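You operate a simulated robot arm through the tools that you are given. There is no shell and no other tool. Be economical: measure what you need, move in short steps, check, and stop when the job is done.

The job below is to be done with a simulated robot arm. You get a single attempt, and the scene is never put back.

## Task
Fetch the can marked stock with orange band and stand it on the top of table marked lanes. Put the pad with purple band on the green card marked packing. Take the stack of small gold lids and leave it on top of the can marked lot bulb. Press the white button marked check two times. Turn the knob marked near pull to 40. Take the channel with grey handle and leave it on the shelf of table marked multipacks. Switch the brake lever with black ball off. Stack the can labelled "berry" from the top of green drawer unit on top of the can marked "lime". Any order will do. Set down upright: can marked stock with orange band, channel with grey handle. The brake lever with black ball goes to its stop.

The check looks at the end state, three seconds after you hand in, the way a careful person would. Anything else that was tipped, shoved, dropped, spilled or broken makes it a failure. Lids that push on must go on centred and level and be pressed home; caps that screw on are set level and turned clockwise until they are tight.

## Robot
A 7-joint arm with a two-finger parallel gripper on a trunk, on a base that drives. Base frame: it is fixed to the floor where the robot stands at the start and does not move with it; the origin is under the middle of the robot, x ahead of it, y to its left, z up. Lengths are in m, angles in degrees, forces in N, time in s.
With the tool pointing down near the work surface it reaches from about 0.44 to 0.94 m from the robot's upright axis, wherever it stands. Its first joint turns from -166.0 to 166.0 degrees. Places, roughly: brake lever with black ball [1, -1.9, 0.9]; can marked berry wash, can marked lot brick, can m [1.5, -2.5, 0.75]; can marked lot bulb [-3.25, 0.25, 1]; can marked stock with orange band [0.75, 0, 1]; channel with grey handle (20x11x16 cm) [0.1, -1.5, 0.9]; green card marked packing [0.5, -0.5, 0.75]; knob marked near pull [-0.2, 0.9, 0.8]; pad with purple band (9x7x5 cm) [0.8, -0.1, 0.9]; shelf of table marked multipacks [-1.6, -1.2, 0.3]; stack of small gold lids (5x5x5 cm) [0.8, -0.3, 0.9]; top of table marked lanes [-0.1, -1.7, 0.8]; white button marked check [1.1, 0, 0.9]. Payload 3.91 kg.
The tool frame sits at the grasp point between the pads (the TCP): z along the fingers, y along the line on which they close. The tips reach 0.03 m beyond it. Largest opening 0.11 m; finger width 0.02, thickness 0.01; the body of the gripper, 0.048 by 0.112 m, starts 0.055 m behind the TCP.
Orientation is that of the tool frame in the base frame, as a unit quaternion [w, x, y, z]. With the fingers straight down and closing along the base's y, the tool's x points along the base's -x, its y along +y and its z along -z.

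## Interface
- The arm moves only by the tool move_arm. Its argument "series" is a list of rows, each a list of 3 entries, a list of its own where there are three numbers: the shift along the tool's x, y, z in m, then the turn, a rotation vector about the tool's x, y, z in degrees, then the finger opening in m, from 0 to 0.11. In form: [[[x, y, z], [wx, wy, wz], jaw], ...]. A call has 1 to 10 rows; each row is the pose to reach, as a shift and turn from the pose commanded when the call began, along the tool's axes at that moment. A row lasts 0.2 s, in which the tool goes at most 0.05 m and 8.6 degrees; a call with a longer step from one row to the next is refused whole, and so is a gripper value outside its range. A pose out of reach is approached as far as the arm can. The call stops where the force on the tool passes 40 N (or 10 N more than at its start, if that is more) or the arm is blocked; 0.2 s more then pass. Each finger travels about 0.072 m/s and halts on what it meets, pressing with about 34 N; the grip force reading is that of the motor and also rises with nothing between the fingers. The clock runs only during rows and for 0.2 s after the last one: add rows that repeat a pose to give the fingers time. It gives the time, the measured TCP pose, the force on the tool (base axes), the opening and the grip force at its end, in the units of the frame above (readings bear some noise), with the torque about the TCP (base axes, N m) and any sound that the robot's microphone picked up.
- Cameras (640 x 400 px; columns grow to the right, rows downward): "scene" is now at [0.2187, 0.0534, 1.4098]; the picture's right is [0.70, -0.72, 0.00], its down [-0.61, -0.60, -0.52] and it looks along [0.37, 0.36, -0.86] (base axes); focal length 214 px, centre (320, 200). "wrist" rides on the gripper at [0.072, 0.017, -0.103] in the tool frame; the picture's right is [-0.23, 0.97, 0.00], its down [-0.76, -0.18, -0.62] and it looks along [-0.61, -0.14, 0.78] (tool axes); focal length 222 px, centre (320, 200). There is no depth. A picture from a camera that has moved, and an enlarged one, comes with that camera's place and axes in the base frame and with its lens. The place of the scene camera against the robot may be out by one fixed shift of up to 0.012 m in any direction.
- grab_frame(camera): a new picture of that camera. It takes no simulated time.
- raise_lower(by): slides the trunk up (or, below 0, down) by that many m; the arm and the scene camera ride with it, the base frame stays. It gives what a move gives, with no picture.
- steer(legs): drives the robot by 1 to 6 legs, each [ahead, left, turn to the left] in m, m and degrees, along the robot's own axes; the way and the turn of a leg run together, so that a leg with both is an arc; at most 1.5 m and 180 degrees a leg. The arm and the cameras ride along, it lands a little off, and it stops where it bumps. It gives what a move gives.
- head_to(pan, tilt): turns the head with the scene camera to pan (to the left, within 86 degrees either way) and tilt (down, from -29 to 69), counted from straight ahead of the robot. It gives what a move gives.
- inspect(camera, box): a new picture of the part [left, top, right, bottom] of that camera's present view, enlarged. It takes no simulated time.
- close_job(): hands the job in; it is judged then, once.

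Go step by step. Nothing tells you exact positions but the pictures and the camera data: compare them with the known pose of the tool, close in by small moves and look again before you grip or let go. The budget is 196 turns and 174 pictures, counting those below and the enlarged ones. Unless the task says otherwise, let go and move clear before handing in.

The tools are called after "Emit:" as name(argument=value, ...) on one line, values as JSON. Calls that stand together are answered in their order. move_arm: Moves the arm, as the interface text tells. Its arguments: {"type":"object","properties":{"series":{"type":"array"}},"required":["series"]} The other tools are called the same way: raise_lower (by) slides the trunk up or down; steer (legs) drives the base; head_to (pan, tilt) turns the head that bears the scene camera; grab_frame (camera) takes a picture; inspect (camera, box) takes an enlarged picture of a part of a camera's view; close_job () hands the job in.

At the start:

```text
t: 0.0
eef_pos: [0.5326, 0.1586, 1.1387]
orientation: [0.001, -0.001, 1.0, -0.001]
ft_force: [0.1, -0.4, 0.1]
wrist_torque: [0.0, 0.01, 0.02]
width: 0.1101
finger_force: 0.1
trunk travel left (down, up): [-0.625, 0.057]
robot x, y, heading: [-0.002, -0.0028, 0.1]
head pan, tilt: [44.1, 58.8]
```

scene: 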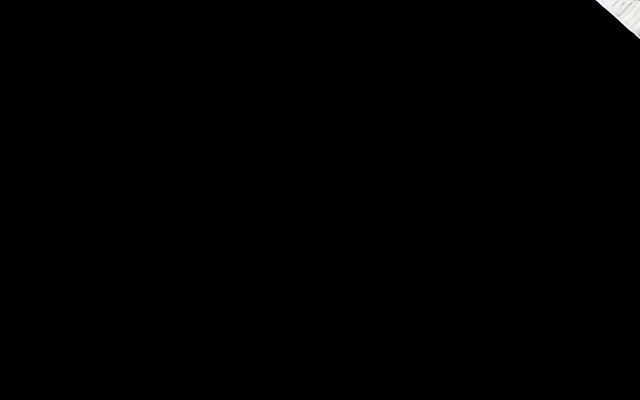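
wrist: 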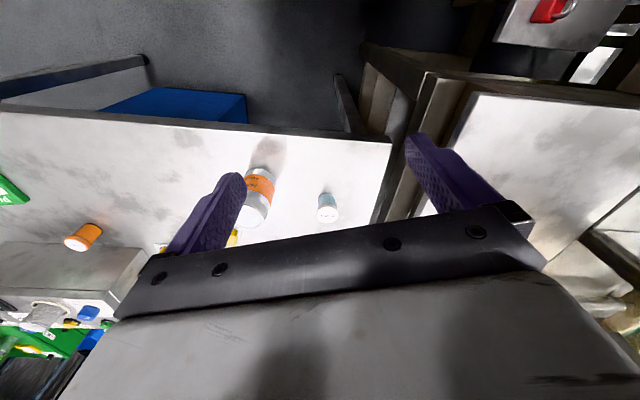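

The scene camera view is mostly black, so it is probably blocked by the arm. The wrist view shows a table with an orange-banded can. I'll pan the head to look around.

Emit:
head_to(pan=-20, tilt=35)

Emit:
grab_frame(camera="scene")

Emit:
head_to(pan=-75, tilt=30)

Emit:
grab_frame(camera="scene")

```text
t: 1.4
eef_pos: [0.532, 0.1579, 1.1387]
orientation: [-0.001, -0.001, 1.0, 0.0]
ft_force: [-0.2, -0.4, -0.6]
wrist_torque: [-0.01, 0.01, 0.0]
width: 0.1099
finger_force: 0.1
trunk travel left (down, up): [-0.625, 0.057]
robot x, y, heading: [0.0021, -0.003, 0.1]
head pan, tilt: [-20.0, 35.0]
```

```text
171 pictures are left
camera scene: at [0.2527, -0.024, 1.4427], right [-0.34, -0.94, 0.0], down [-0.54, 0.2, -0.82], along [0.77, -0.28, -0.57], focal length 214 px, centre (320, 200)
```

scene: 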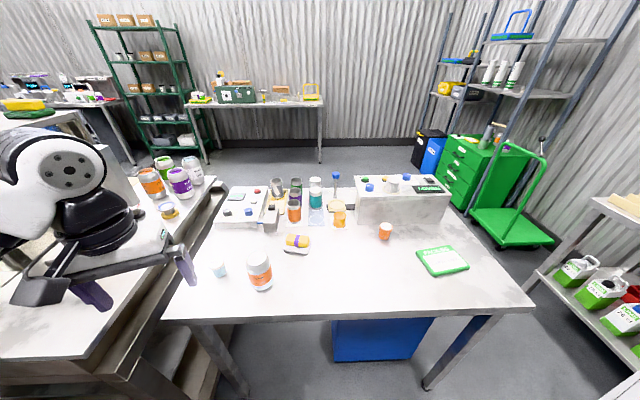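

```text
t: 2.6
eef_pos: [0.5323, 0.1585, 1.1385]
orientation: [0.0, 0.0, 1.0, 0.0]
ft_force: [-0.4, -0.4, 0.3]
wrist_torque: [0.0, -0.02, -0.01]
width: 0.11
finger_force: 0.1
trunk travel left (down, up): [-0.625, 0.057]
robot x, y, heading: [0.0016, 0.005, -0.2]
head pan, tilt: [-75.0, 30.0]
```

```text
170 pictures are left
camera scene: at [0.1934, -0.0812, 1.4505], right [-0.97, -0.26, 0.0], down [-0.13, 0.48, -0.87], along [0.22, -0.84, -0.5], focal length 214 px, centre (320, 200)
```

scene: 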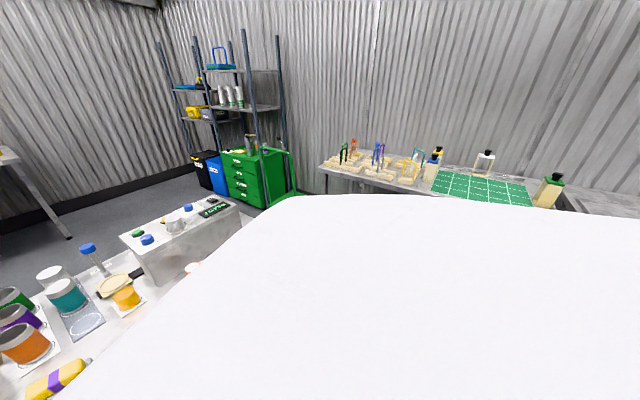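

The work table is in front of me, with the can, pad, lids, card and a control box. I'll look at it closely.

Emit:
head_to(pan=-20, tilt=35)

Emit:
inspect(camera="scene", box=[200, 160, 360, 300])

Emit:
inspect(camera="scene", box=[320, 160, 480, 290])

Emit:
inspect(camera="scene", box=[420, 0, 640, 260])

Emit:
inspect(camera="scene", box=[0, 0, 340, 220])

```text
t: 3.8
eef_pos: [0.5335, 0.1582, 1.1379]
orientation: [0.0, 0.0, 1.0, -0.001]
ft_force: [0.1, 0.3, 0.4]
wrist_torque: [-0.01, 0.02, 0.01]
width: 0.1102
finger_force: 0.2
trunk travel left (down, up): [-0.625, 0.057]
robot x, y, heading: [0.0026, -0.0004, 0.0]
head pan, tilt: [-20.0, 35.0]
```

```text
2.86 times, centred on (280, 230) of scene
camera zoom: at [0.2526, -0.0241, 1.4428], right [-0.34, -0.94, 0.0], down [-0.54, 0.2, -0.82], along [0.77, -0.28, -0.57], focal length 613 px, centre (434, 114)
```

zoom: 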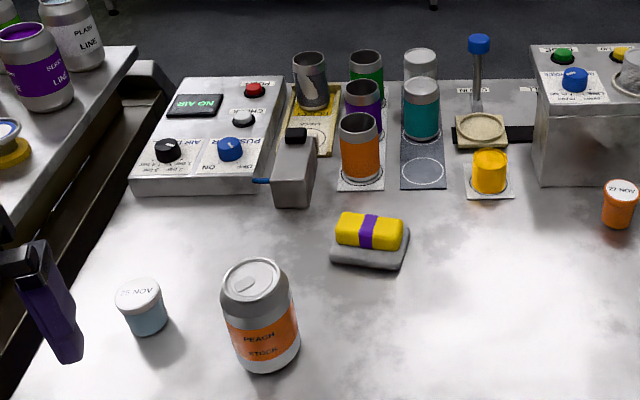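

```text
3.08 times, centred on (400, 225) of scene
camera zoom: at [0.2526, -0.0241, 1.4428], right [-0.34, -0.94, 0.0], down [-0.54, 0.2, -0.82], along [0.77, -0.28, -0.57], focal length 660 px, centre (74, 123)
```

zoom: 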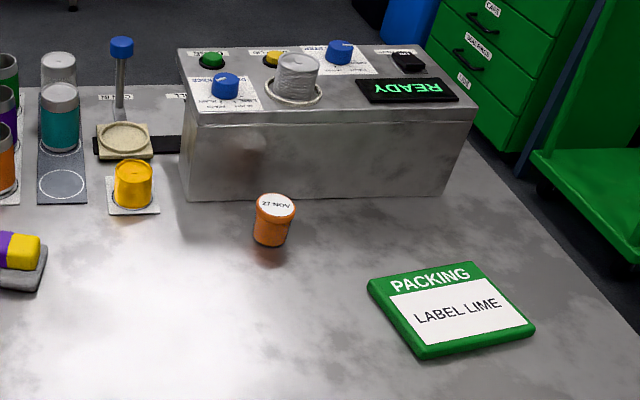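

```text
1.54 times, centred on (530, 130) of scene
camera zoom: at [0.2526, -0.0241, 1.4428], right [-0.34, -0.94, 0.0], down [-0.54, 0.2, -0.82], along [0.77, -0.28, -0.57], focal length 330 px, centre (-3, 308)
```

zoom: 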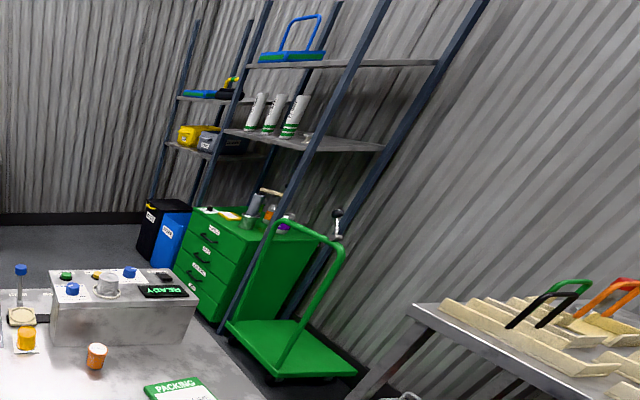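

```text
1.82 times, centred on (170, 110) of scene
camera zoom: at [0.2526, -0.0241, 1.4428], right [-0.34, -0.94, 0.0], down [-0.54, 0.2, -0.82], along [0.77, -0.28, -0.57], focal length 390 px, centre (593, 364)
```

zoom: 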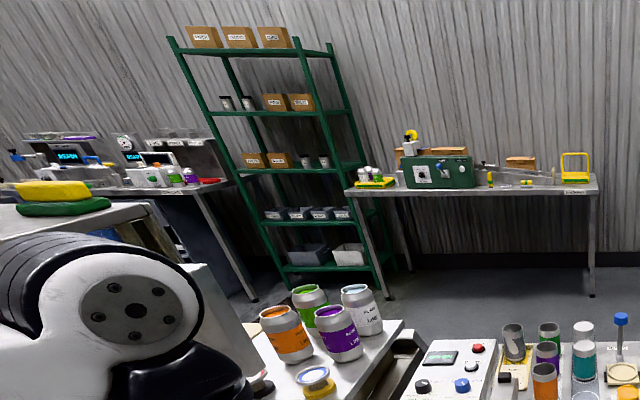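

The peach stock can, the pad, the gold lids and the box with the check button are all on this table. Next I'll look left and right for the others.

Emit:
head_to(pan=80, tilt=30)

Emit:
grab_frame(camera="scene")

Emit:
head_to(pan=-60, tilt=20)

Emit:
grab_frame(camera="scene")

Emit:
grab_frame(camera="wrist")

```text
t: 5.6
eef_pos: [0.5333, 0.1575, 1.1385]
orientation: [0.0, 0.0, 1.0, 0.0]
ft_force: [0.0, -0.2, -0.2]
wrist_torque: [0.01, 0.0, -0.02]
width: 0.1101
finger_force: 0.1
trunk travel left (down, up): [-0.625, 0.057]
robot x, y, heading: [-0.0035, 0.0002, 0.3]
head pan, tilt: [80.0, 30.0]
```

```text
165 pictures are left
camera scene: at [0.1857, 0.0952, 1.4505], right [0.98, -0.17, 0.0], down [-0.09, -0.49, -0.87], along [0.15, 0.85, -0.5], focal length 214 px, centre (320, 200)
```

scene: 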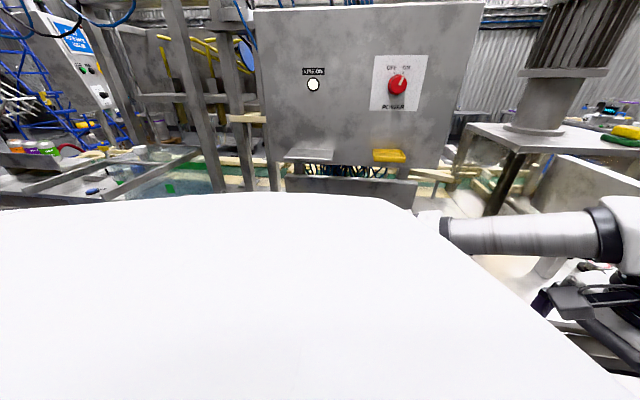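

```text
t: 7.8
eef_pos: [0.5319, 0.1589, 1.1378]
orientation: [0.001, 0.0, 1.0, 0.0]
ft_force: [-0.6, 0.1, -0.5]
wrist_torque: [-0.02, -0.02, 0.02]
width: 0.1102
finger_force: 0.1
trunk travel left (down, up): [-0.625, 0.057]
robot x, y, heading: [-0.0021, 0.0029, -0.2]
head pan, tilt: [-60.0, 20.0]
```

```text
164 pictures are left
camera scene: at [0.2165, -0.0745, 1.4666], right [-0.87, -0.5, 0.0], down [-0.17, 0.3, -0.94], along [0.47, -0.81, -0.34], focal length 214 px, centre (320, 200)
```

scene: 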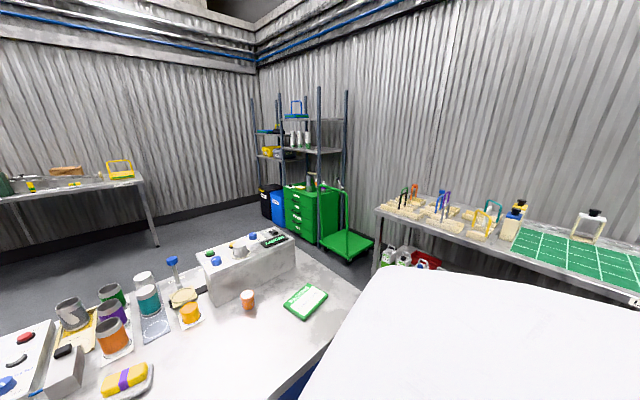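

```text
163 pictures are left
camera wrist: at [0.4602, 0.1751, 1.2414], right [0.23, 0.97, 0.0], down [0.76, -0.18, 0.62], along [0.61, -0.14, -0.78], focal length 222 px, centre (320, 200)
```

wrist: 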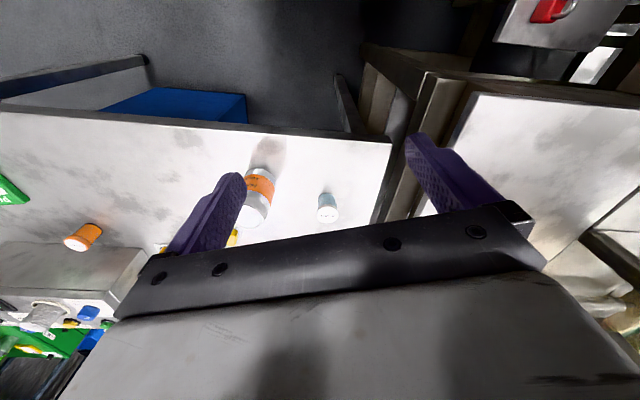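

The table top is at z≈0.86, and its near edge is about 0.54 m ahead, turned about 18° to me. I'll drive forward 0.2 m so that everything on this table is in reach.

Emit:
steer(legs=[[0.2, 0, 0]])

Emit:
head_to(pan=-15, tilt=40)

Emit:
grab_frame(camera="scene")

Emit:
grab_frame(camera="wrist")

```text
t: 9.4
eef_pos: [0.7323, 0.1616, 1.1388]
orientation: [0.001, -0.002, 1.0, -0.001]
ft_force: [0.2, -0.3, -0.5]
wrist_torque: [0.0, 0.04, 0.04]
width: 0.1097
finger_force: 0.1
trunk travel left (down, up): [-0.625, 0.057]
robot x, y, heading: [0.2014, -0.0041, 0.2]
head pan, tilt: [-60.0, 20.0]
```

```text
t: 10.5
eef_pos: [0.7315, 0.1595, 1.1387]
orientation: [0.0, -0.001, 1.0, 0.0]
ft_force: [-0.1, 0.0, 0.3]
wrist_torque: [-0.03, 0.0, 0.07]
width: 0.1099
finger_force: 0.1
trunk travel left (down, up): [-0.625, 0.057]
robot x, y, heading: [0.2015, 0.0027, 0.0]
head pan, tilt: [-15.0, 40.0]
```

```text
162 pictures are left
camera scene: at [0.4525, -0.0147, 1.4352], right [-0.26, -0.97, 0.0], down [-0.62, 0.16, -0.77], along [0.74, -0.2, -0.64], focal length 214 px, centre (320, 200)
```

scene: 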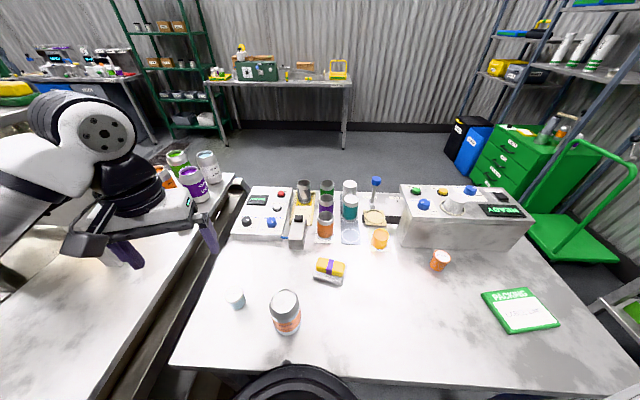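

```text
161 pictures are left
camera wrist: at [0.66, 0.1771, 1.2414], right [0.22, 0.97, 0.0], down [0.76, -0.17, 0.62], along [0.61, -0.14, -0.78], focal length 222 px, centre (320, 200)
```

wrist: 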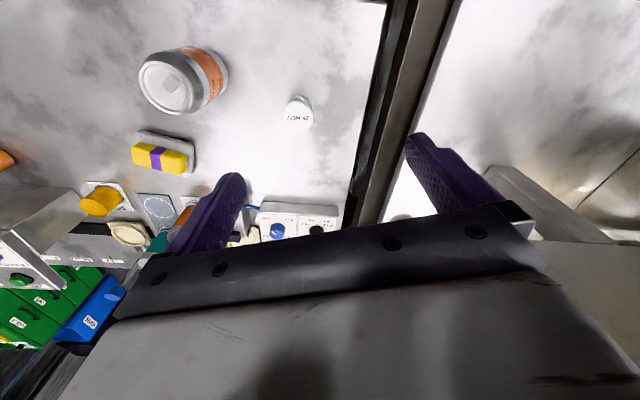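

I can see everything well from here. I'll zoom in on both control boxes, the pad and the lids.

Emit:
inspect(camera="scene", box=[220, 175, 320, 255])

Emit:
inspect(camera="scene", box=[300, 220, 420, 300])

Emit:
inspect(camera="scene", box=[460, 110, 640, 240])

Emit:
inspect(camera="scene", box=[400, 170, 580, 340])

```text
5.00 times, centred on (270, 215) of scene
camera zoom: at [0.4525, -0.0147, 1.4352], right [-0.26, -0.97, 0.0], down [-0.62, 0.16, -0.77], along [0.74, -0.2, -0.64], focal length 1072 px, centre (570, 125)
```

zoom: 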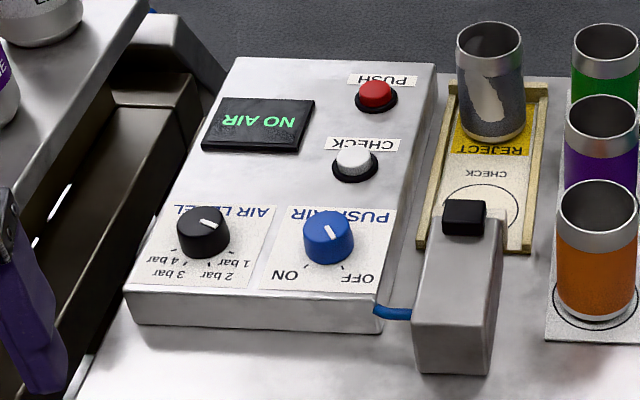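

```text
5.00 times, centred on (360, 260) of scene
camera zoom: at [0.4525, -0.0147, 1.4352], right [-0.26, -0.97, 0.0], down [-0.62, 0.16, -0.77], along [0.74, -0.2, -0.64], focal length 1072 px, centre (120, -100)
```

zoom: 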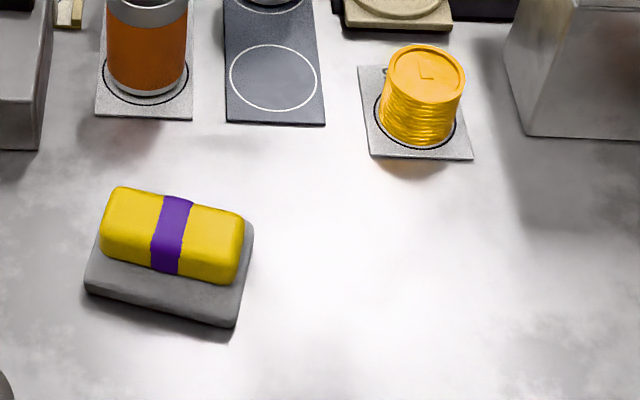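

```text
3.08 times, centred on (550, 175) of scene
camera zoom: at [0.4525, -0.0147, 1.4352], right [-0.26, -0.97, 0.0], down [-0.62, 0.16, -0.77], along [0.74, -0.2, -0.64], focal length 660 px, centre (-388, 277)
```

zoom: 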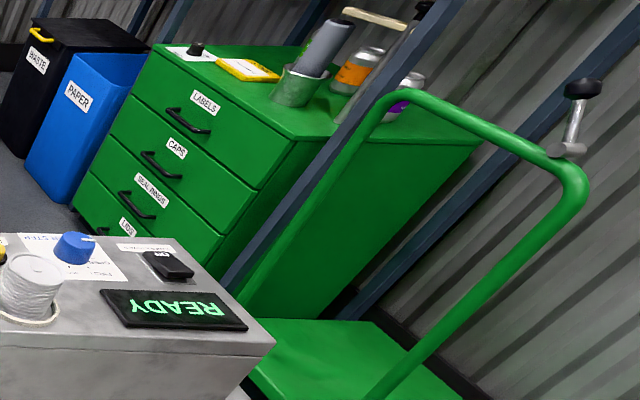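

```text
2.35 times, centred on (490, 255) of scene
camera zoom: at [0.4525, -0.0147, 1.4352], right [-0.26, -0.97, 0.0], down [-0.62, 0.16, -0.77], along [0.74, -0.2, -0.64], focal length 505 px, centre (-80, 71)
```

zoom: 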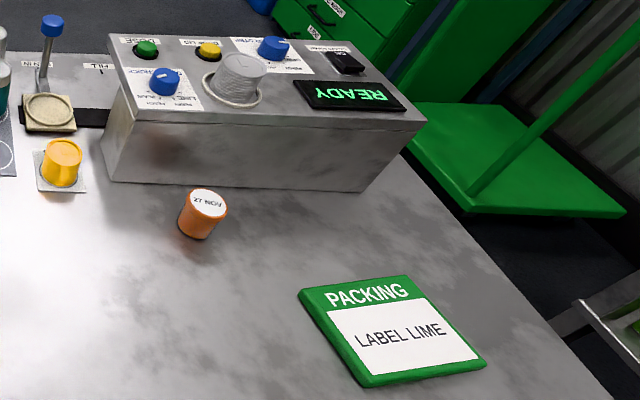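

The CHECK button is at about (1.065, -0.013, 0.905). I'll move above it with the fingers closed and look.

Emit:
move_arm(series=[[[-0.037, -0.022, 0.007], [0, 0, 0], 0.08], [[-0.075, -0.044, 0.015], [0, 0, 0], 0.05], [[-0.112, -0.066, 0.022], [0, 0, 0], 0.02], [[-0.15, -0.088, 0.03], [0, 0, 0], 0.0], [[-0.187, -0.11, 0.037], [0, 0, 0], 0.0], [[-0.225, -0.132, 0.045], [0, 0, 0], 0.0], [[-0.262, -0.154, 0.052], [0, 0, 0], 0.0], [[-0.3, -0.172, 0.06], [0, 0, 0], 0.0], [[-0.33, -0.173, 0.1], [0, 0, 0], 0.0], [[-0.33, -0.173, 0.1], [0, 0, 0], 0.0]])

Emit:
grab_frame(camera="wrist")

Emit:
inspect(camera="scene", box=[200, 140, 360, 270])

```text
t: 12.7
eef_pos: [1.0621, -0.0119, 1.0398]
orientation: [0.001, -0.001, 1.0, 0.0]
ft_force: [0.6, -0.7, 0.9]
wrist_torque: [-0.01, 0.0, 0.04]
width: 0.0003
finger_force: 34.2
trunk travel left (down, up): [-0.625, 0.057]
robot x, y, heading: [0.2046, 0.0008, 0.1]
head pan, tilt: [-15.0, 40.0]
```

```text
156 pictures are left
camera wrist: at [0.9902, 0.0044, 1.1422], right [0.22, 0.97, 0.0], down [0.76, -0.17, 0.62], along [0.61, -0.14, -0.78], focal length 222 px, centre (320, 200)
```

wrist: 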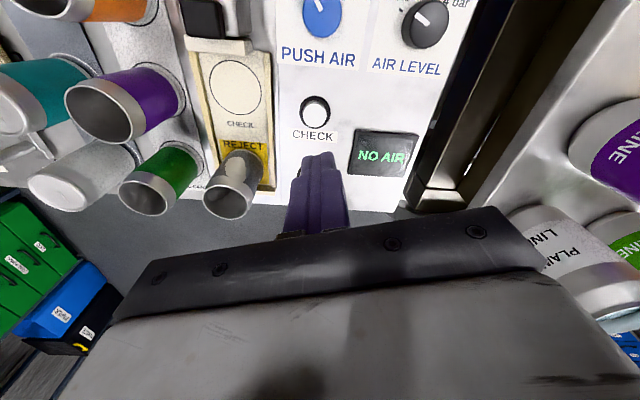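

```text
3.08 times, centred on (280, 205) of scene
camera zoom: at [0.452, -0.0147, 1.4353], right [-0.26, -0.97, 0.0], down [-0.62, 0.16, -0.77], along [0.74, -0.2, -0.64], focal length 660 px, centre (443, 185)
```

zoom: 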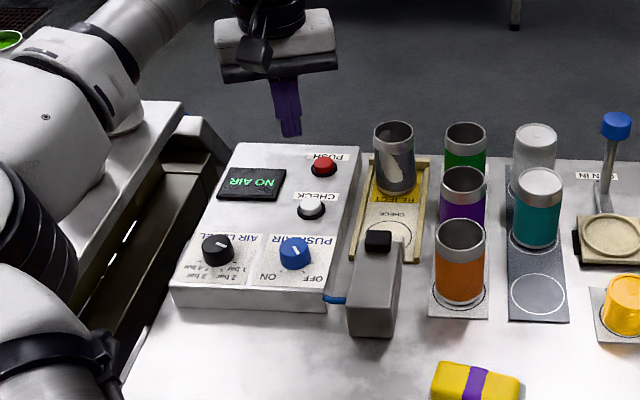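

The wrist view confirms the button at (1.060, -0.016). I'll descend in small steps for the first press.

Emit:
move_arm(series=[[[0.002, -0.004, 0.04], [0, 0, 0], 0.0], [[0.002, -0.004, 0.075], [0, 0, 0], 0.0], [[0.002, -0.004, 0.09], [0, 0, 0], 0.0], [[0.002, -0.004, 0.096], [0, 0, 0], 0.0], [[0.002, -0.004, 0.1], [0, 0, 0], 0.0]])

Emit:
grab_frame(camera="wrist")

```text
t: 13.9
eef_pos: [1.0613, -0.0166, 0.9375]
orientation: [0.0, -0.001, 1.0, -0.001]
ft_force: [0.4, 0.6, 1.1]
wrist_torque: [-0.04, 0.0, 0.02]
width: 0.0002
finger_force: 33.8
trunk travel left (down, up): [-0.625, 0.057]
robot x, y, heading: [0.2022, -0.0004, 0.1]
head pan, tilt: [-15.0, 40.0]
```

```text
154 pictures are left
camera wrist: at [0.9885, 0.0004, 1.0412], right [0.22, 0.97, 0.0], down [0.76, -0.17, 0.62], along [0.61, -0.14, -0.78], focal length 222 px, centre (320, 200)
```

wrist: 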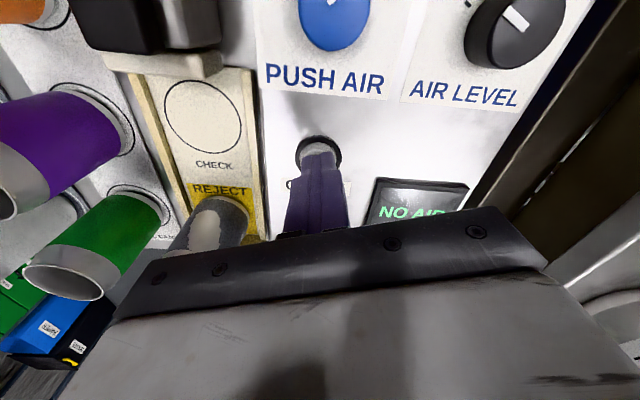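

The tips are right over the button. I'll press in 2 mm steps.

Emit:
move_arm(series=[[[0, 0, 0.002], [0, 0, 0], 0.0], [[0, 0, 0.004], [0, 0, 0], 0.0], [[0, 0, 0.006], [0, 0, 0], 0.0], [[0, 0, 0.008], [0, 0, 0], 0.0]])

```text
t: 14.9
eef_pos: [1.0608, -0.0161, 0.9331]
orientation: [0.001, -0.002, 1.0, 0.0]
ft_force: [3.4, -1.8, 13.1]
wrist_torque: [-0.05, -0.07, 0.04]
width: 0.0004
finger_force: 34.1
trunk travel left (down, up): [-0.625, 0.057]
robot x, y, heading: [0.2034, 0.0014, 0.2]
head pan, tilt: [-15.0, 40.0]
heard: click
```

It clicked once. I'll release, then press again the same way.

Emit:
move_arm(series=[[[0, 0, -0.01], [0, 0, 0], 0.0], [[0, 0, -0.016], [0, 0, 0], 0.0], [[0, 0, -0.016], [0, 0, 0], 0.0]])

Emit:
grab_frame(camera="wrist")

Emit:
move_arm(series=[[[0, 0, 0.006], [0, 0, 0], 0.0], [[0, 0, 0.01], [0, 0, 0], 0.0], [[0, 0, 0.012], [0, 0, 0], 0.0], [[0, 0, 0.014], [0, 0, 0], 0.0], [[0, 0, 0.016], [0, 0, 0], 0.0]])

Emit:
move_arm(series=[[[0, 0, -0.01], [0, 0, 0], 0.0], [[0, 0, -0.04], [0, 0, 0], 0.0], [[0, 0, -0.08], [0, 0, 0], 0.0], [[0, 0, -0.08], [0, 0, 0], 0.0]])

Emit:
grab_frame(camera="wrist")

```text
t: 15.7
eef_pos: [1.0599, -0.0153, 0.9473]
orientation: [0.0, -0.003, 1.0, 0.001]
ft_force: [-0.7, 0.3, -0.4]
wrist_torque: [0.01, 0.04, 0.02]
width: 0.0
finger_force: 33.6
trunk travel left (down, up): [-0.625, 0.057]
robot x, y, heading: [0.1992, -0.0025, 0.4]
head pan, tilt: [-15.0, 40.0]
```

```text
153 pictures are left
camera wrist: at [0.9884, 0.0009, 1.0494], right [0.22, 0.97, 0.0], down [0.76, -0.17, 0.62], along [0.61, -0.14, -0.78], focal length 222 px, centre (320, 200)
```

wrist: 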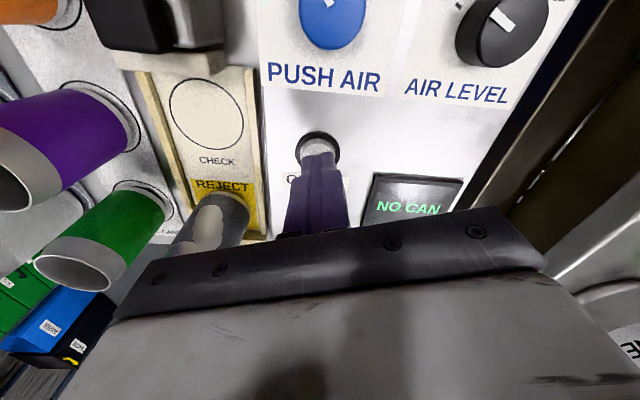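

```text
t: 16.9
eef_pos: [1.0612, -0.0152, 0.934]
orientation: [0.001, -0.002, 1.0, 0.0]
ft_force: [3.2, -0.7, 12.4]
wrist_torque: [0.0, -0.08, -0.03]
width: 0.0
finger_force: 33.9
trunk travel left (down, up): [-0.625, 0.057]
robot x, y, heading: [0.1989, -0.0005, 0.5]
head pan, tilt: [-15.0, 40.0]
heard: click
```

```text
t: 17.9
eef_pos: [1.0593, -0.0148, 1.0136]
orientation: [0.0, -0.002, 1.0, 0.0]
ft_force: [-0.4, -0.4, 0.6]
wrist_torque: [0.0, 0.03, 0.0]
width: 0.0
finger_force: 34.4
trunk travel left (down, up): [-0.625, 0.057]
robot x, y, heading: [0.2027, 0.0033, 0.3]
head pan, tilt: [-15.0, 40.0]
```

```text
152 pictures are left
camera wrist: at [0.9879, 0.0017, 1.116], right [0.22, 0.97, 0.0], down [0.76, -0.17, 0.62], along [0.61, -0.14, -0.78], focal length 222 px, centre (320, 200)
```

wrist: 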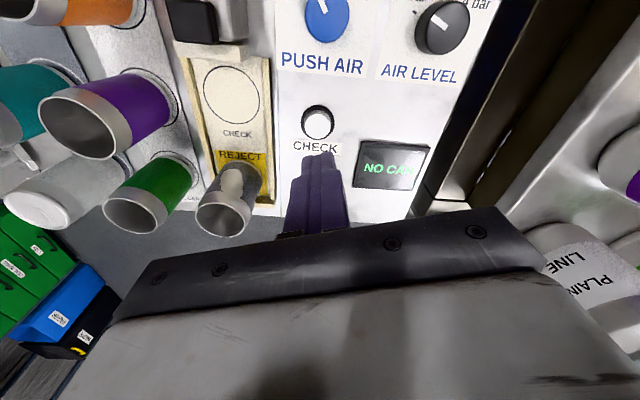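

Both presses clicked, and the display changed to NO CAN. Now the pad at about (0.773, -0.133), long axis at 60°: I'll go above it, turn the gripper to close along its short side, and look.

Emit:
move_arm(series=[[[0, 0, -0.045], [0, 0, 0], 0.0], [[0.02, -0.01, -0.08], [0, 0, -7.5], 0.03], [[0.06, -0.025, -0.08], [0, 0, -15], 0.06], [[0.1, -0.042, -0.08], [0, 0, -22.5], 0.1], [[0.14, -0.059, -0.08], [0, 0, -30], 0.1], [[0.18, -0.075, -0.08], [0, 0, -37.5], 0.1], [[0.22, -0.091, -0.08], [0, 0, -45], 0.1], [[0.26, -0.107, -0.08], [0, 0, -52.5], 0.1], [[0.286, -0.118, -0.06], [0, 0, -60], 0.1], [[0.286, -0.118, -0.04], [0, 0, -60], 0.1]])

Emit:
grab_frame(camera="wrist")

Emit:
inspect(camera="scene", box=[240, 200, 400, 330])

```text
t: 20.1
eef_pos: [0.7753, -0.1346, 1.0504]
orientation: [0.001, -0.502, 0.865, 0.0]
ft_force: [0.3, 0.2, 0.0]
wrist_torque: [-0.03, -0.03, -0.02]
width: 0.0996
finger_force: 0.1
trunk travel left (down, up): [-0.625, 0.057]
robot x, y, heading: [0.1999, 0.003, 0.3]
head pan, tilt: [-15.0, 40.0]
```

```text
151 pictures are left
camera wrist: at [0.7255, -0.1889, 1.1538], right [-0.73, 0.68, 0.0], down [0.53, 0.57, 0.62], along [0.42, 0.46, -0.78], focal length 222 px, centre (320, 200)
```

wrist: 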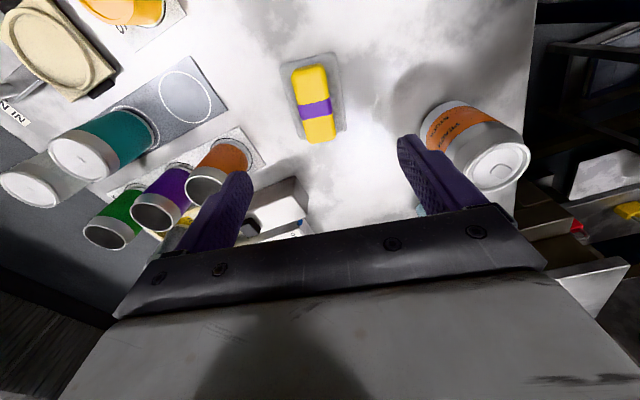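

```text
3.08 times, centred on (320, 265) of scene
camera zoom: at [0.4528, -0.0145, 1.4352], right [-0.26, -0.97, 0.0], down [-0.62, 0.16, -0.77], along [0.74, -0.2, -0.64], focal length 660 px, centre (320, 0)
```

zoom: 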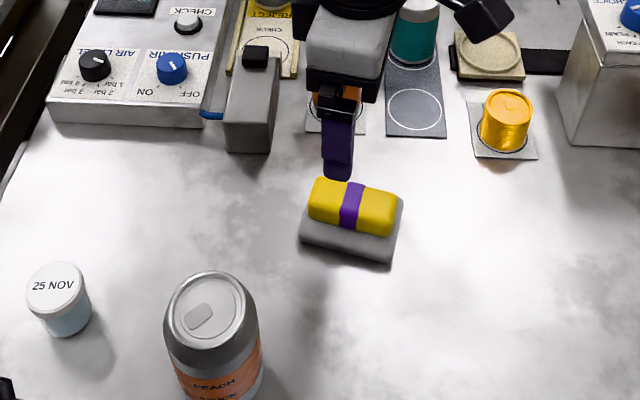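

The wrist view puts the pad at (0.775, -0.141). I'll descend around it.

Emit:
move_arm(series=[[[0.005, -0.003, 0.04], [0, 0, 0], 0.105], [[0.005, -0.003, 0.08], [0, 0, 0], 0.105], [[0.005, -0.003, 0.12], [0, 0, 0], 0.105], [[0.005, -0.003, 0.152], [0, 0, 0], 0.105], [[0.005, -0.003, 0.152], [0, 0, 0], 0.105]])

Emit:
grab_frame(camera="wrist")

```text
t: 21.3
eef_pos: [0.7736, -0.1412, 0.9001]
orientation: [-0.001, -0.502, 0.865, 0.0]
ft_force: [0.0, -0.1, -1.0]
wrist_torque: [-0.02, 0.01, -0.01]
width: 0.1052
finger_force: 0.0
trunk travel left (down, up): [-0.625, 0.057]
robot x, y, heading: [0.1998, -0.0007, 0.2]
head pan, tilt: [-15.0, 40.0]
```

```text
149 pictures are left
camera wrist: at [0.7242, -0.1952, 1.0018], right [-0.73, 0.68, 0.0], down [0.53, 0.57, 0.62], along [0.42, 0.46, -0.78], focal length 222 px, centre (320, 200)
```

wrist: 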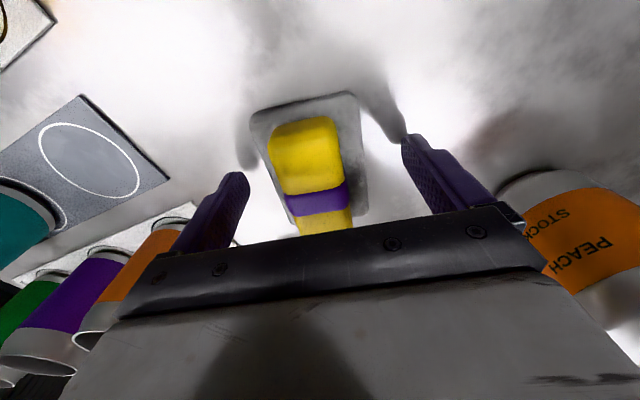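

The pad is between the fingers. I'll close on it.

Emit:
move_arm(series=[[[0, 0, 0], [0, 0, 0], 0.08], [[0, 0, 0], [0, 0, 0], 0.05], [[0, 0, 0], [0, 0, 0], 0.03], [[0, 0, 0], [0, 0, 0], 0.03]])

Emit:
grab_frame(camera="wrist")

```text
t: 22.3
eef_pos: [0.7748, -0.1402, 0.8999]
orientation: [0.0, -0.502, 0.865, 0.0]
ft_force: [0.7, -0.5, -0.1]
wrist_torque: [-0.04, -0.01, 0.0]
width: 0.0642
finger_force: 33.8
trunk travel left (down, up): [-0.625, 0.057]
robot x, y, heading: [0.1978, -0.002, 0.6]
head pan, tilt: [-15.0, 40.0]
```

```text
148 pictures are left
camera wrist: at [0.7245, -0.1951, 1.0021], right [-0.73, 0.68, 0.0], down [0.53, 0.57, 0.62], along [0.42, 0.46, -0.78], focal length 222 px, centre (320, 200)
```

wrist: 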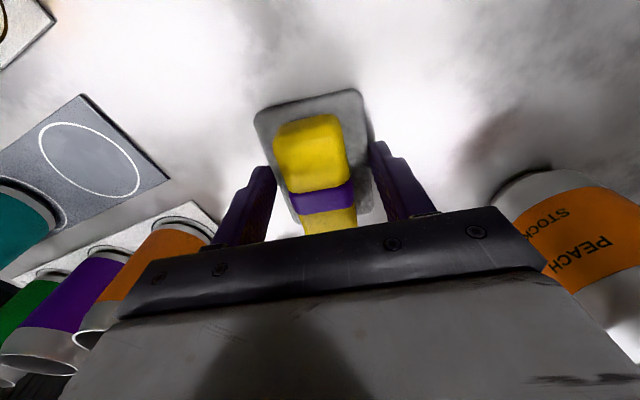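

It's gripped at 0.064 m. I'll lift it, then carry it towards the card.

Emit:
move_arm(series=[[[0, 0, -0.03], [0, 0, 0], 0.03], [[0, 0, -0.07], [0, 0, 0], 0.03], [[0.01, 0, -0.115], [0, 0, 0], 0.03], [[0.055, -0.003, -0.13], [0, 0, -4], 0.03], [[0.1, -0.006, -0.13], [0, 0, -8], 0.03], [[0.145, -0.01, -0.13], [0, 0, -12], 0.03], [[0.19, -0.013, -0.13], [0, 0, -16], 0.03], [[0.235, -0.015, -0.13], [0, 0, -20], 0.03], [[0.28, -0.018, -0.13], [0, 0, -24], 0.03], [[0.325, -0.02, -0.13], [0, 0, -24], 0.03]])

Emit:
grab_frame(camera="wrist")

Emit:
grab_frame(camera="scene")

```text
t: 24.5
eef_pos: [0.6307, -0.4334, 1.0286]
orientation: [0.001, -0.671, 0.742, 0.0]
ft_force: [0.6, -1.1, -0.2]
wrist_torque: [-0.02, 0.0, -0.03]
width: 0.0642
finger_force: 33.9
trunk travel left (down, up): [-0.625, 0.057]
robot x, y, heading: [0.1995, 0.0013, 0.3]
head pan, tilt: [-15.0, 40.0]
```

```text
147 pictures are left
camera wrist: at [0.6078, -0.5037, 1.1309], right [-0.95, 0.32, 0.0], down [0.25, 0.74, 0.62], along [0.2, 0.59, -0.78], focal length 222 px, centre (320, 200)
```

wrist: 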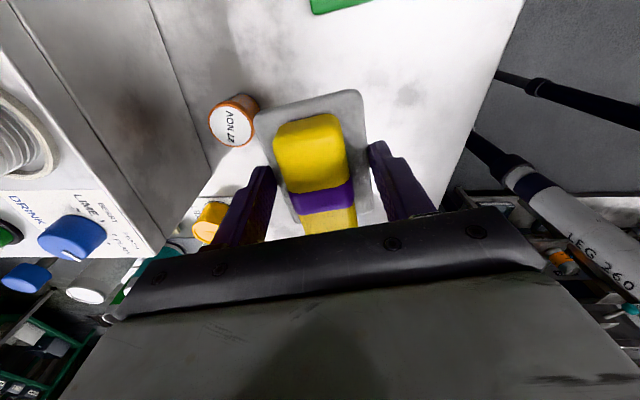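

```text
146 pictures are left
camera scene: at [0.4523, -0.0155, 1.4352], right [-0.26, -0.97, 0.0], down [-0.62, 0.16, -0.77], along [0.74, -0.2, -0.64], focal length 214 px, centre (320, 200)
```

scene: 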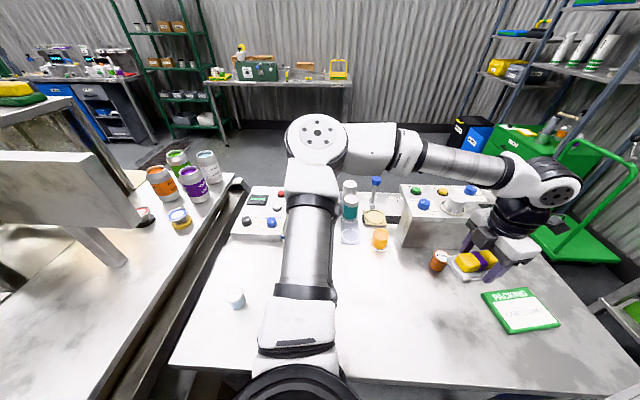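

Continuing on to the card centre at about (0.555, -0.575).

Emit:
move_arm(series=[[[0.045, 0.018, 0], [0, 0, 0], 0.03], [[0.09, 0.036, 0], [0, 0, 0], 0.03], [[0.13, 0.053, 0.0], [0, 0, 0], 0.03], [[0.149, 0.061, 0.03], [0, 0, 0], 0.03], [[0.149, 0.061, 0.06], [0, 0, 0], 0.03], [[0.149, 0.061, 0.06], [0, 0, 0], 0.03]])

Emit:
grab_frame(camera="wrist")

Emit:
inspect(camera="scene", box=[400, 200, 600, 360])

```text
t: 25.9
eef_pos: [0.5578, -0.5737, 0.9674]
orientation: [0.001, -0.671, 0.741, -0.001]
ft_force: [-0.1, 0.4, -0.8]
wrist_torque: [-0.01, 0.0, -0.01]
width: 0.0639
finger_force: 34.0
trunk travel left (down, up): [-0.625, 0.057]
robot x, y, heading: [0.1975, -0.0006, 0.2]
head pan, tilt: [-15.0, 40.0]
```

```text
145 pictures are left
camera wrist: at [0.5335, -0.6443, 1.0696], right [-0.95, 0.32, 0.0], down [0.25, 0.74, 0.62], along [0.2, 0.59, -0.78], focal length 222 px, centre (320, 200)
```

wrist: 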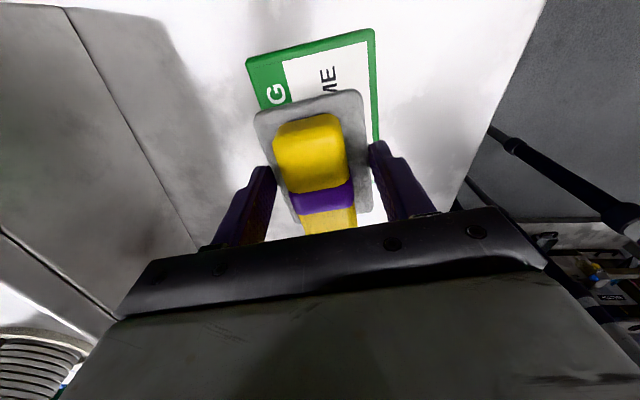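

```text
2.50 times, centred on (500, 280) of scene
camera zoom: at [0.4524, -0.0146, 1.4352], right [-0.26, -0.97, 0.0], down [-0.62, 0.16, -0.77], along [0.74, -0.2, -0.64], focal length 536 px, centre (-130, 0)
```

zoom: 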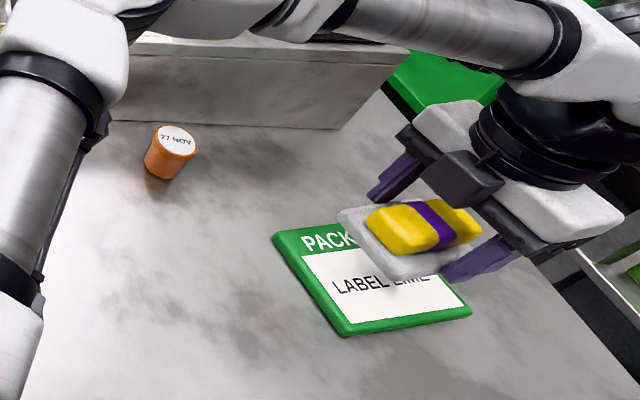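

The card and pad are aligned. I'll lower gently until contact.

Emit:
move_arm(series=[[[-0.003, 0.004, 0.03], [0, 0, 0], 0.03], [[-0.003, 0.004, 0.044], [0, 0, 0], 0.03], [[-0.003, 0.004, 0.048], [0, 0, 0], 0.03], [[-0.003, 0.004, 0.051], [0, 0, 0], 0.03]])

Emit:
inspect(camera="scene", box=[460, 240, 600, 350])

```text
t: 26.9
eef_pos: [0.5518, -0.5708, 0.9174]
orientation: [0.0, -0.671, 0.742, 0.0]
ft_force: [0.1, -0.2, -0.1]
wrist_torque: [0.01, -0.01, -0.01]
width: 0.064
finger_force: 34.5
trunk travel left (down, up): [-0.625, 0.057]
robot x, y, heading: [0.1979, -0.0014, 0.2]
head pan, tilt: [-15.0, 40.0]
```

```text
3.64 times, centred on (530, 295) of scene
camera zoom: at [0.4525, -0.0147, 1.4352], right [-0.26, -0.97, 0.0], down [-0.62, 0.16, -0.77], along [0.74, -0.2, -0.64], focal length 780 px, centre (-444, -146)
```

zoom: 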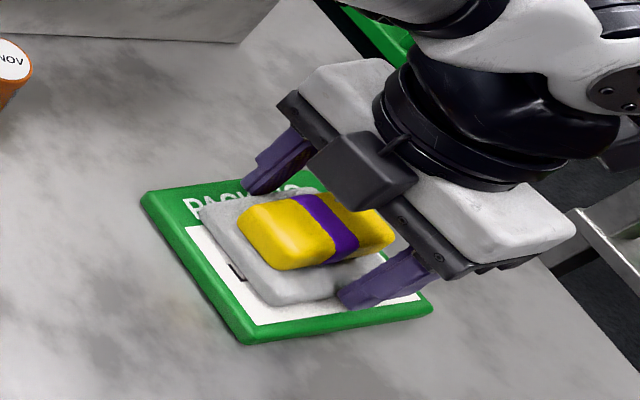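

Still no contact. I'll go on in 1.5 mm steps.

Emit:
move_arm(series=[[[0, 0, 0.0015], [0, 0, 0], 0.03], [[0, 0, 0.003], [0, 0, 0], 0.03], [[0, 0, 0.0045], [0, 0, 0], 0.03], [[0, 0, 0.006], [0, 0, 0], 0.03]])

```text
t: 27.9
eef_pos: [0.5516, -0.571, 0.9151]
orientation: [-0.001, -0.671, 0.741, -0.002]
ft_force: [3.5, 2.5, 24.5]
wrist_torque: [0.56, -0.11, -0.02]
width: 0.0638
finger_force: 34.1
trunk travel left (down, up): [-0.625, 0.057]
robot x, y, heading: [0.2013, 0.0006, 0.2]
head pan, tilt: [-15.0, 40.0]
```

It's in contact. I'll back off slightly, open and lift clear.

Emit:
move_arm(series=[[[0, 0, -0.004], [0, 0, 0], 0.03], [[0, 0, -0.004], [0, 0, 0], 0.075], [[0, 0, -0.004], [0, 0, 0], 0.1], [[0, 0, -0.004], [0, 0, 0], 0.11], [[0, 0, -0.03], [0, 0, 0], 0.11], [[0, 0, -0.07], [0, 0, 0], 0.11], [[0, 0, -0.11], [0, 0, 0], 0.11], [[0, 0, -0.15], [0, 0, 0], 0.11]])

Emit:
grab_frame(camera="scene")

```text
t: 29.7
eef_pos: [0.5554, -0.5724, 1.0619]
orientation: [0.0, -0.671, 0.741, 0.0]
ft_force: [0.5, 1.2, 0.0]
wrist_torque: [-0.05, -0.03, 0.02]
width: 0.1101
finger_force: 0.1
trunk travel left (down, up): [-0.625, 0.057]
robot x, y, heading: [0.2014, 0.0018, 0.0]
head pan, tilt: [-15.0, 40.0]
```

```text
142 pictures are left
camera scene: at [0.4522, -0.0144, 1.4352], right [-0.26, -0.97, 0.0], down [-0.62, 0.16, -0.77], along [0.74, -0.2, -0.64], focal length 214 px, centre (320, 200)
```

scene: 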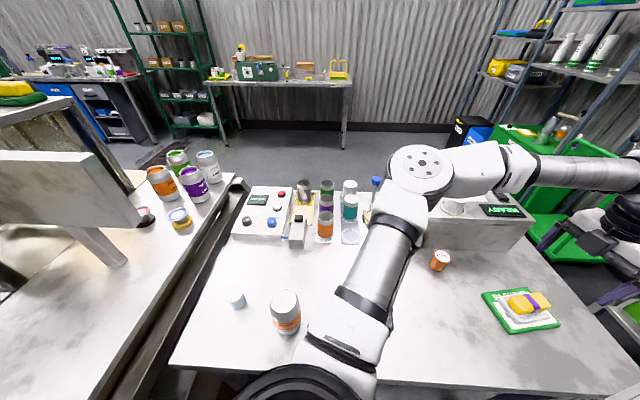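

The pad is on the card. Next the peach stock can at about (0.683, 0.004): I'll swing the arm back with the gripper turned to its nominal orientation.

Emit:
move_arm(series=[[[0, 0, -0.045], [0, 0, 0], 0.11], [[-0.045, -0.005, -0.06], [0, 0, 8], 0.11], [[-0.09, -0.01, -0.06], [0, 0, 16], 0.11], [[-0.135, -0.015, -0.06], [0, 0, 24], 0.11], [[-0.18, -0.02, -0.06], [0, 0, 32], 0.11], [[-0.225, -0.026, -0.06], [0, 0, 40], 0.11], [[-0.27, -0.031, -0.06], [0, 0, 48], 0.11], [[-0.315, -0.036, -0.06], [0, 0, 56], 0.11], [[-0.36, -0.041, -0.06], [0, 0, 64], 0.11], [[-0.405, -0.046, -0.06], [0, 0, 72], 0.11]])

Emit:
grab_frame(camera="wrist")

```text
t: 31.9
eef_pos: [0.6379, -0.1717, 1.1218]
orientation: [0.0, -0.105, 0.994, 0.0]
ft_force: [1.0, 1.3, -0.1]
wrist_torque: [-0.06, 0.01, -0.02]
width: 0.1097
finger_force: 0.0
trunk travel left (down, up): [-0.625, 0.057]
robot x, y, heading: [0.2004, 0.0023, 0.3]
head pan, tilt: [-15.0, 40.0]
```

```text
141 pictures are left
camera wrist: at [0.5636, -0.1702, 1.2243], right [0.02, 1.0, 0.0], down [0.78, -0.01, 0.62], along [0.62, -0.01, -0.78], focal length 222 px, centre (320, 200)
```

wrist: 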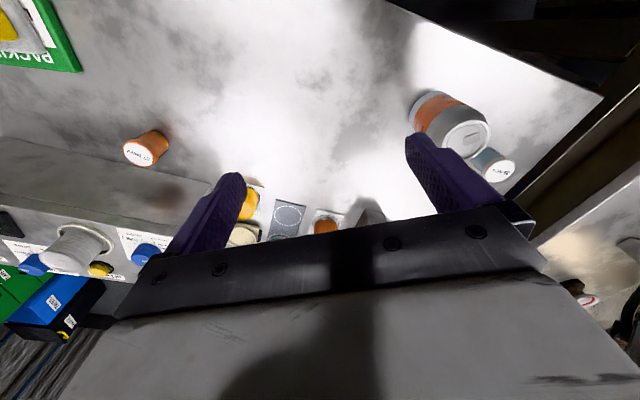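

Emit:
move_arm(series=[[[-0.02, 0.041, 0], [0, 0, 4], 0.11], [[-0.04, 0.082, 0], [0, 0, 8], 0.11], [[-0.06, 0.123, 0], [0, 0, 12], 0.11], [[-0.081, 0.163, 0.02], [0, 0, 12], 0.11], [[-0.081, 0.163, 0.04], [0, 0, 12], 0.11], [[-0.081, 0.163, 0.04], [0, 0, 12], 0.11]])

Emit:
grab_frame(camera="wrist")

Emit:
inspect(camera="scene", box=[200, 220, 380, 370])

```text
t: 33.3
eef_pos: [0.6827, 0.0033, 1.0807]
orientation: [0.0, -0.001, 1.0, 0.0]
ft_force: [-0.3, 0.1, 0.1]
wrist_torque: [0.0, -0.02, -0.02]
width: 0.1101
finger_force: 0.0
trunk travel left (down, up): [-0.625, 0.057]
robot x, y, heading: [0.1999, 0.001, 0.2]
head pan, tilt: [-15.0, 40.0]
```

```text
140 pictures are left
camera wrist: at [0.6095, 0.0202, 1.1835], right [0.22, 0.97, 0.0], down [0.76, -0.17, 0.62], along [0.61, -0.14, -0.78], focal length 222 px, centre (320, 200)
```

wrist: 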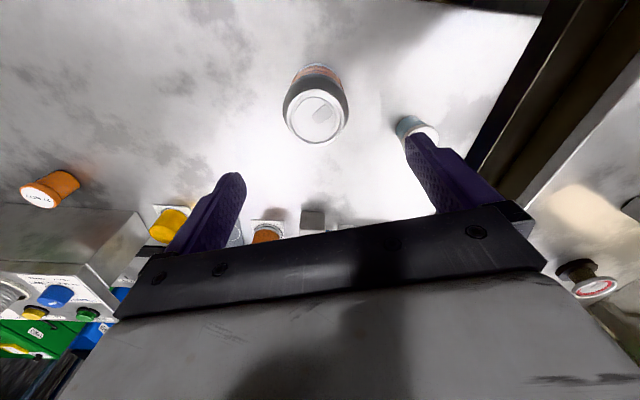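

```text
2.67 times, centred on (290, 295) of scene
camera zoom: at [0.4524, -0.0146, 1.4352], right [-0.26, -0.97, 0.0], down [-0.62, 0.16, -0.77], along [0.74, -0.2, -0.64], focal length 572 px, centre (400, -53)
```

zoom: 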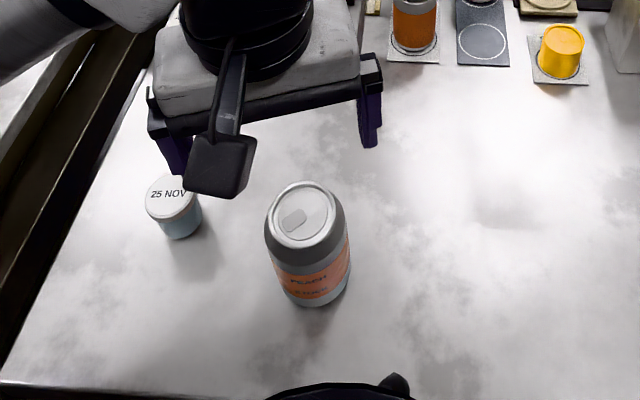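

The can's centre is at (0.678, 0.0). I'll descend and grip.

Emit:
move_arm(series=[[[0.004, -0.003, 0.03], [0, 0, 0], 0.11], [[0.004, -0.003, 0.07], [0, 0, 0], 0.11], [[0.004, -0.003, 0.11], [0, 0, 0], 0.11], [[0.004, -0.003, 0.15], [0, 0, 0], 0.11], [[0.004, -0.003, 0.15], [0, 0, 0], 0.11]])

Emit:
grab_frame(camera="wrist")

```text
t: 34.5
eef_pos: [0.7117, 0.0001, 0.9344]
orientation: [-0.001, -0.002, 1.0, -0.001]
ft_force: [0.1, 0.5, 0.2]
wrist_torque: [-0.03, 0.01, 0.02]
width: 0.1098
finger_force: 0.1
out of reach, approached as far as the arm can: row 2, 3, 4, 5
trunk travel left (down, up): [-0.625, 0.057]
robot x, y, heading: [0.2005, -0.0022, 0.1]
head pan, tilt: [-15.0, 40.0]
```

```text
138 pictures are left
camera wrist: at [0.64, 0.0167, 1.0382], right [0.22, 0.97, 0.0], down [0.76, -0.18, 0.62], along [0.61, -0.14, -0.78], focal length 222 px, centre (320, 200)
```

wrist: 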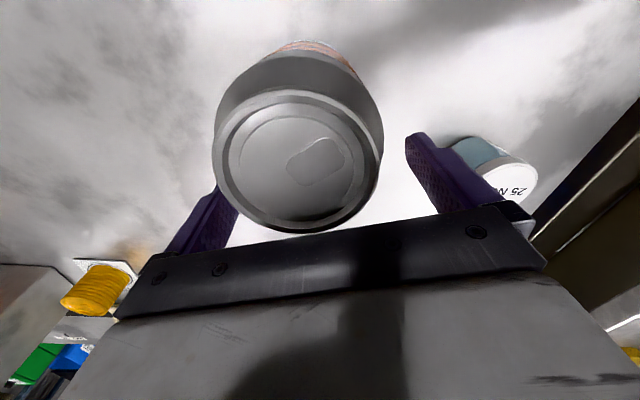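

It's too close to the axis for this height. I'll lift, back the base off 0.1 m, and come down again.

Emit:
move_arm(series=[[[0, 0, -0.04], [0, 0, 0], 0.11], [[0, 0, -0.08], [0, 0, 0], 0.11], [[0, 0, -0.12], [0, 0, 0], 0.11], [[0, 0, -0.12], [0, 0, 0], 0.11]])

Emit:
steer(legs=[[-0.1, 0, 0]])

```text
t: 35.5
eef_pos: [0.7125, 0.0008, 1.0557]
orientation: [0.0, -0.003, 1.0, 0.001]
ft_force: [0.3, -0.2, -0.2]
wrist_torque: [0.0, 0.02, -0.05]
width: 0.1102
finger_force: 0.0
trunk travel left (down, up): [-0.625, 0.057]
robot x, y, heading: [0.1988, 0.0009, 0.1]
head pan, tilt: [-15.0, 40.0]
```

```text
t: 36.7
eef_pos: [0.6108, 0.0019, 1.0566]
orientation: [0.0, -0.003, 1.0, 0.0]
ft_force: [0.0, 0.8, 0.5]
wrist_torque: [-0.03, -0.03, 0.01]
width: 0.1098
finger_force: 0.1
trunk travel left (down, up): [-0.625, 0.057]
robot x, y, heading: [0.0998, -0.0017, 0.2]
head pan, tilt: [-15.0, 40.0]
```

Emit:
move_arm(series=[[[-0.035, -0.001, 0], [0, 0, 0], 0.11], [[-0.066, -0.001, 0], [0, 0, 0], 0.11], [[-0.066, -0.001, 0], [0, 0, 0], 0.11]])

Emit:
grab_frame(camera="wrist")

```text
t: 37.5
eef_pos: [0.6776, 0.0018, 1.0562]
orientation: [0.0, -0.003, 1.0, 0.0]
ft_force: [0.1, -0.7, 0.2]
wrist_torque: [0.03, 0.0, -0.03]
width: 0.11
finger_force: 0.0
trunk travel left (down, up): [-0.625, 0.057]
robot x, y, heading: [0.1004, 0.0003, 0.3]
head pan, tilt: [-15.0, 40.0]
```

```text
137 pictures are left
camera wrist: at [0.6057, 0.0182, 1.1583], right [0.22, 0.98, 0.0], down [0.76, -0.17, 0.62], along [0.61, -0.14, -0.78], focal length 222 px, centre (320, 200)
```

wrist: 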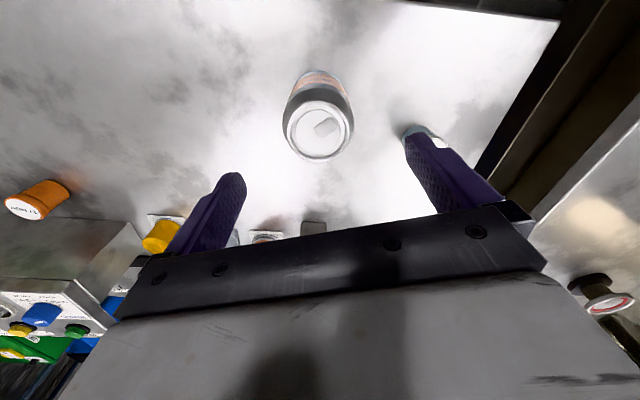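

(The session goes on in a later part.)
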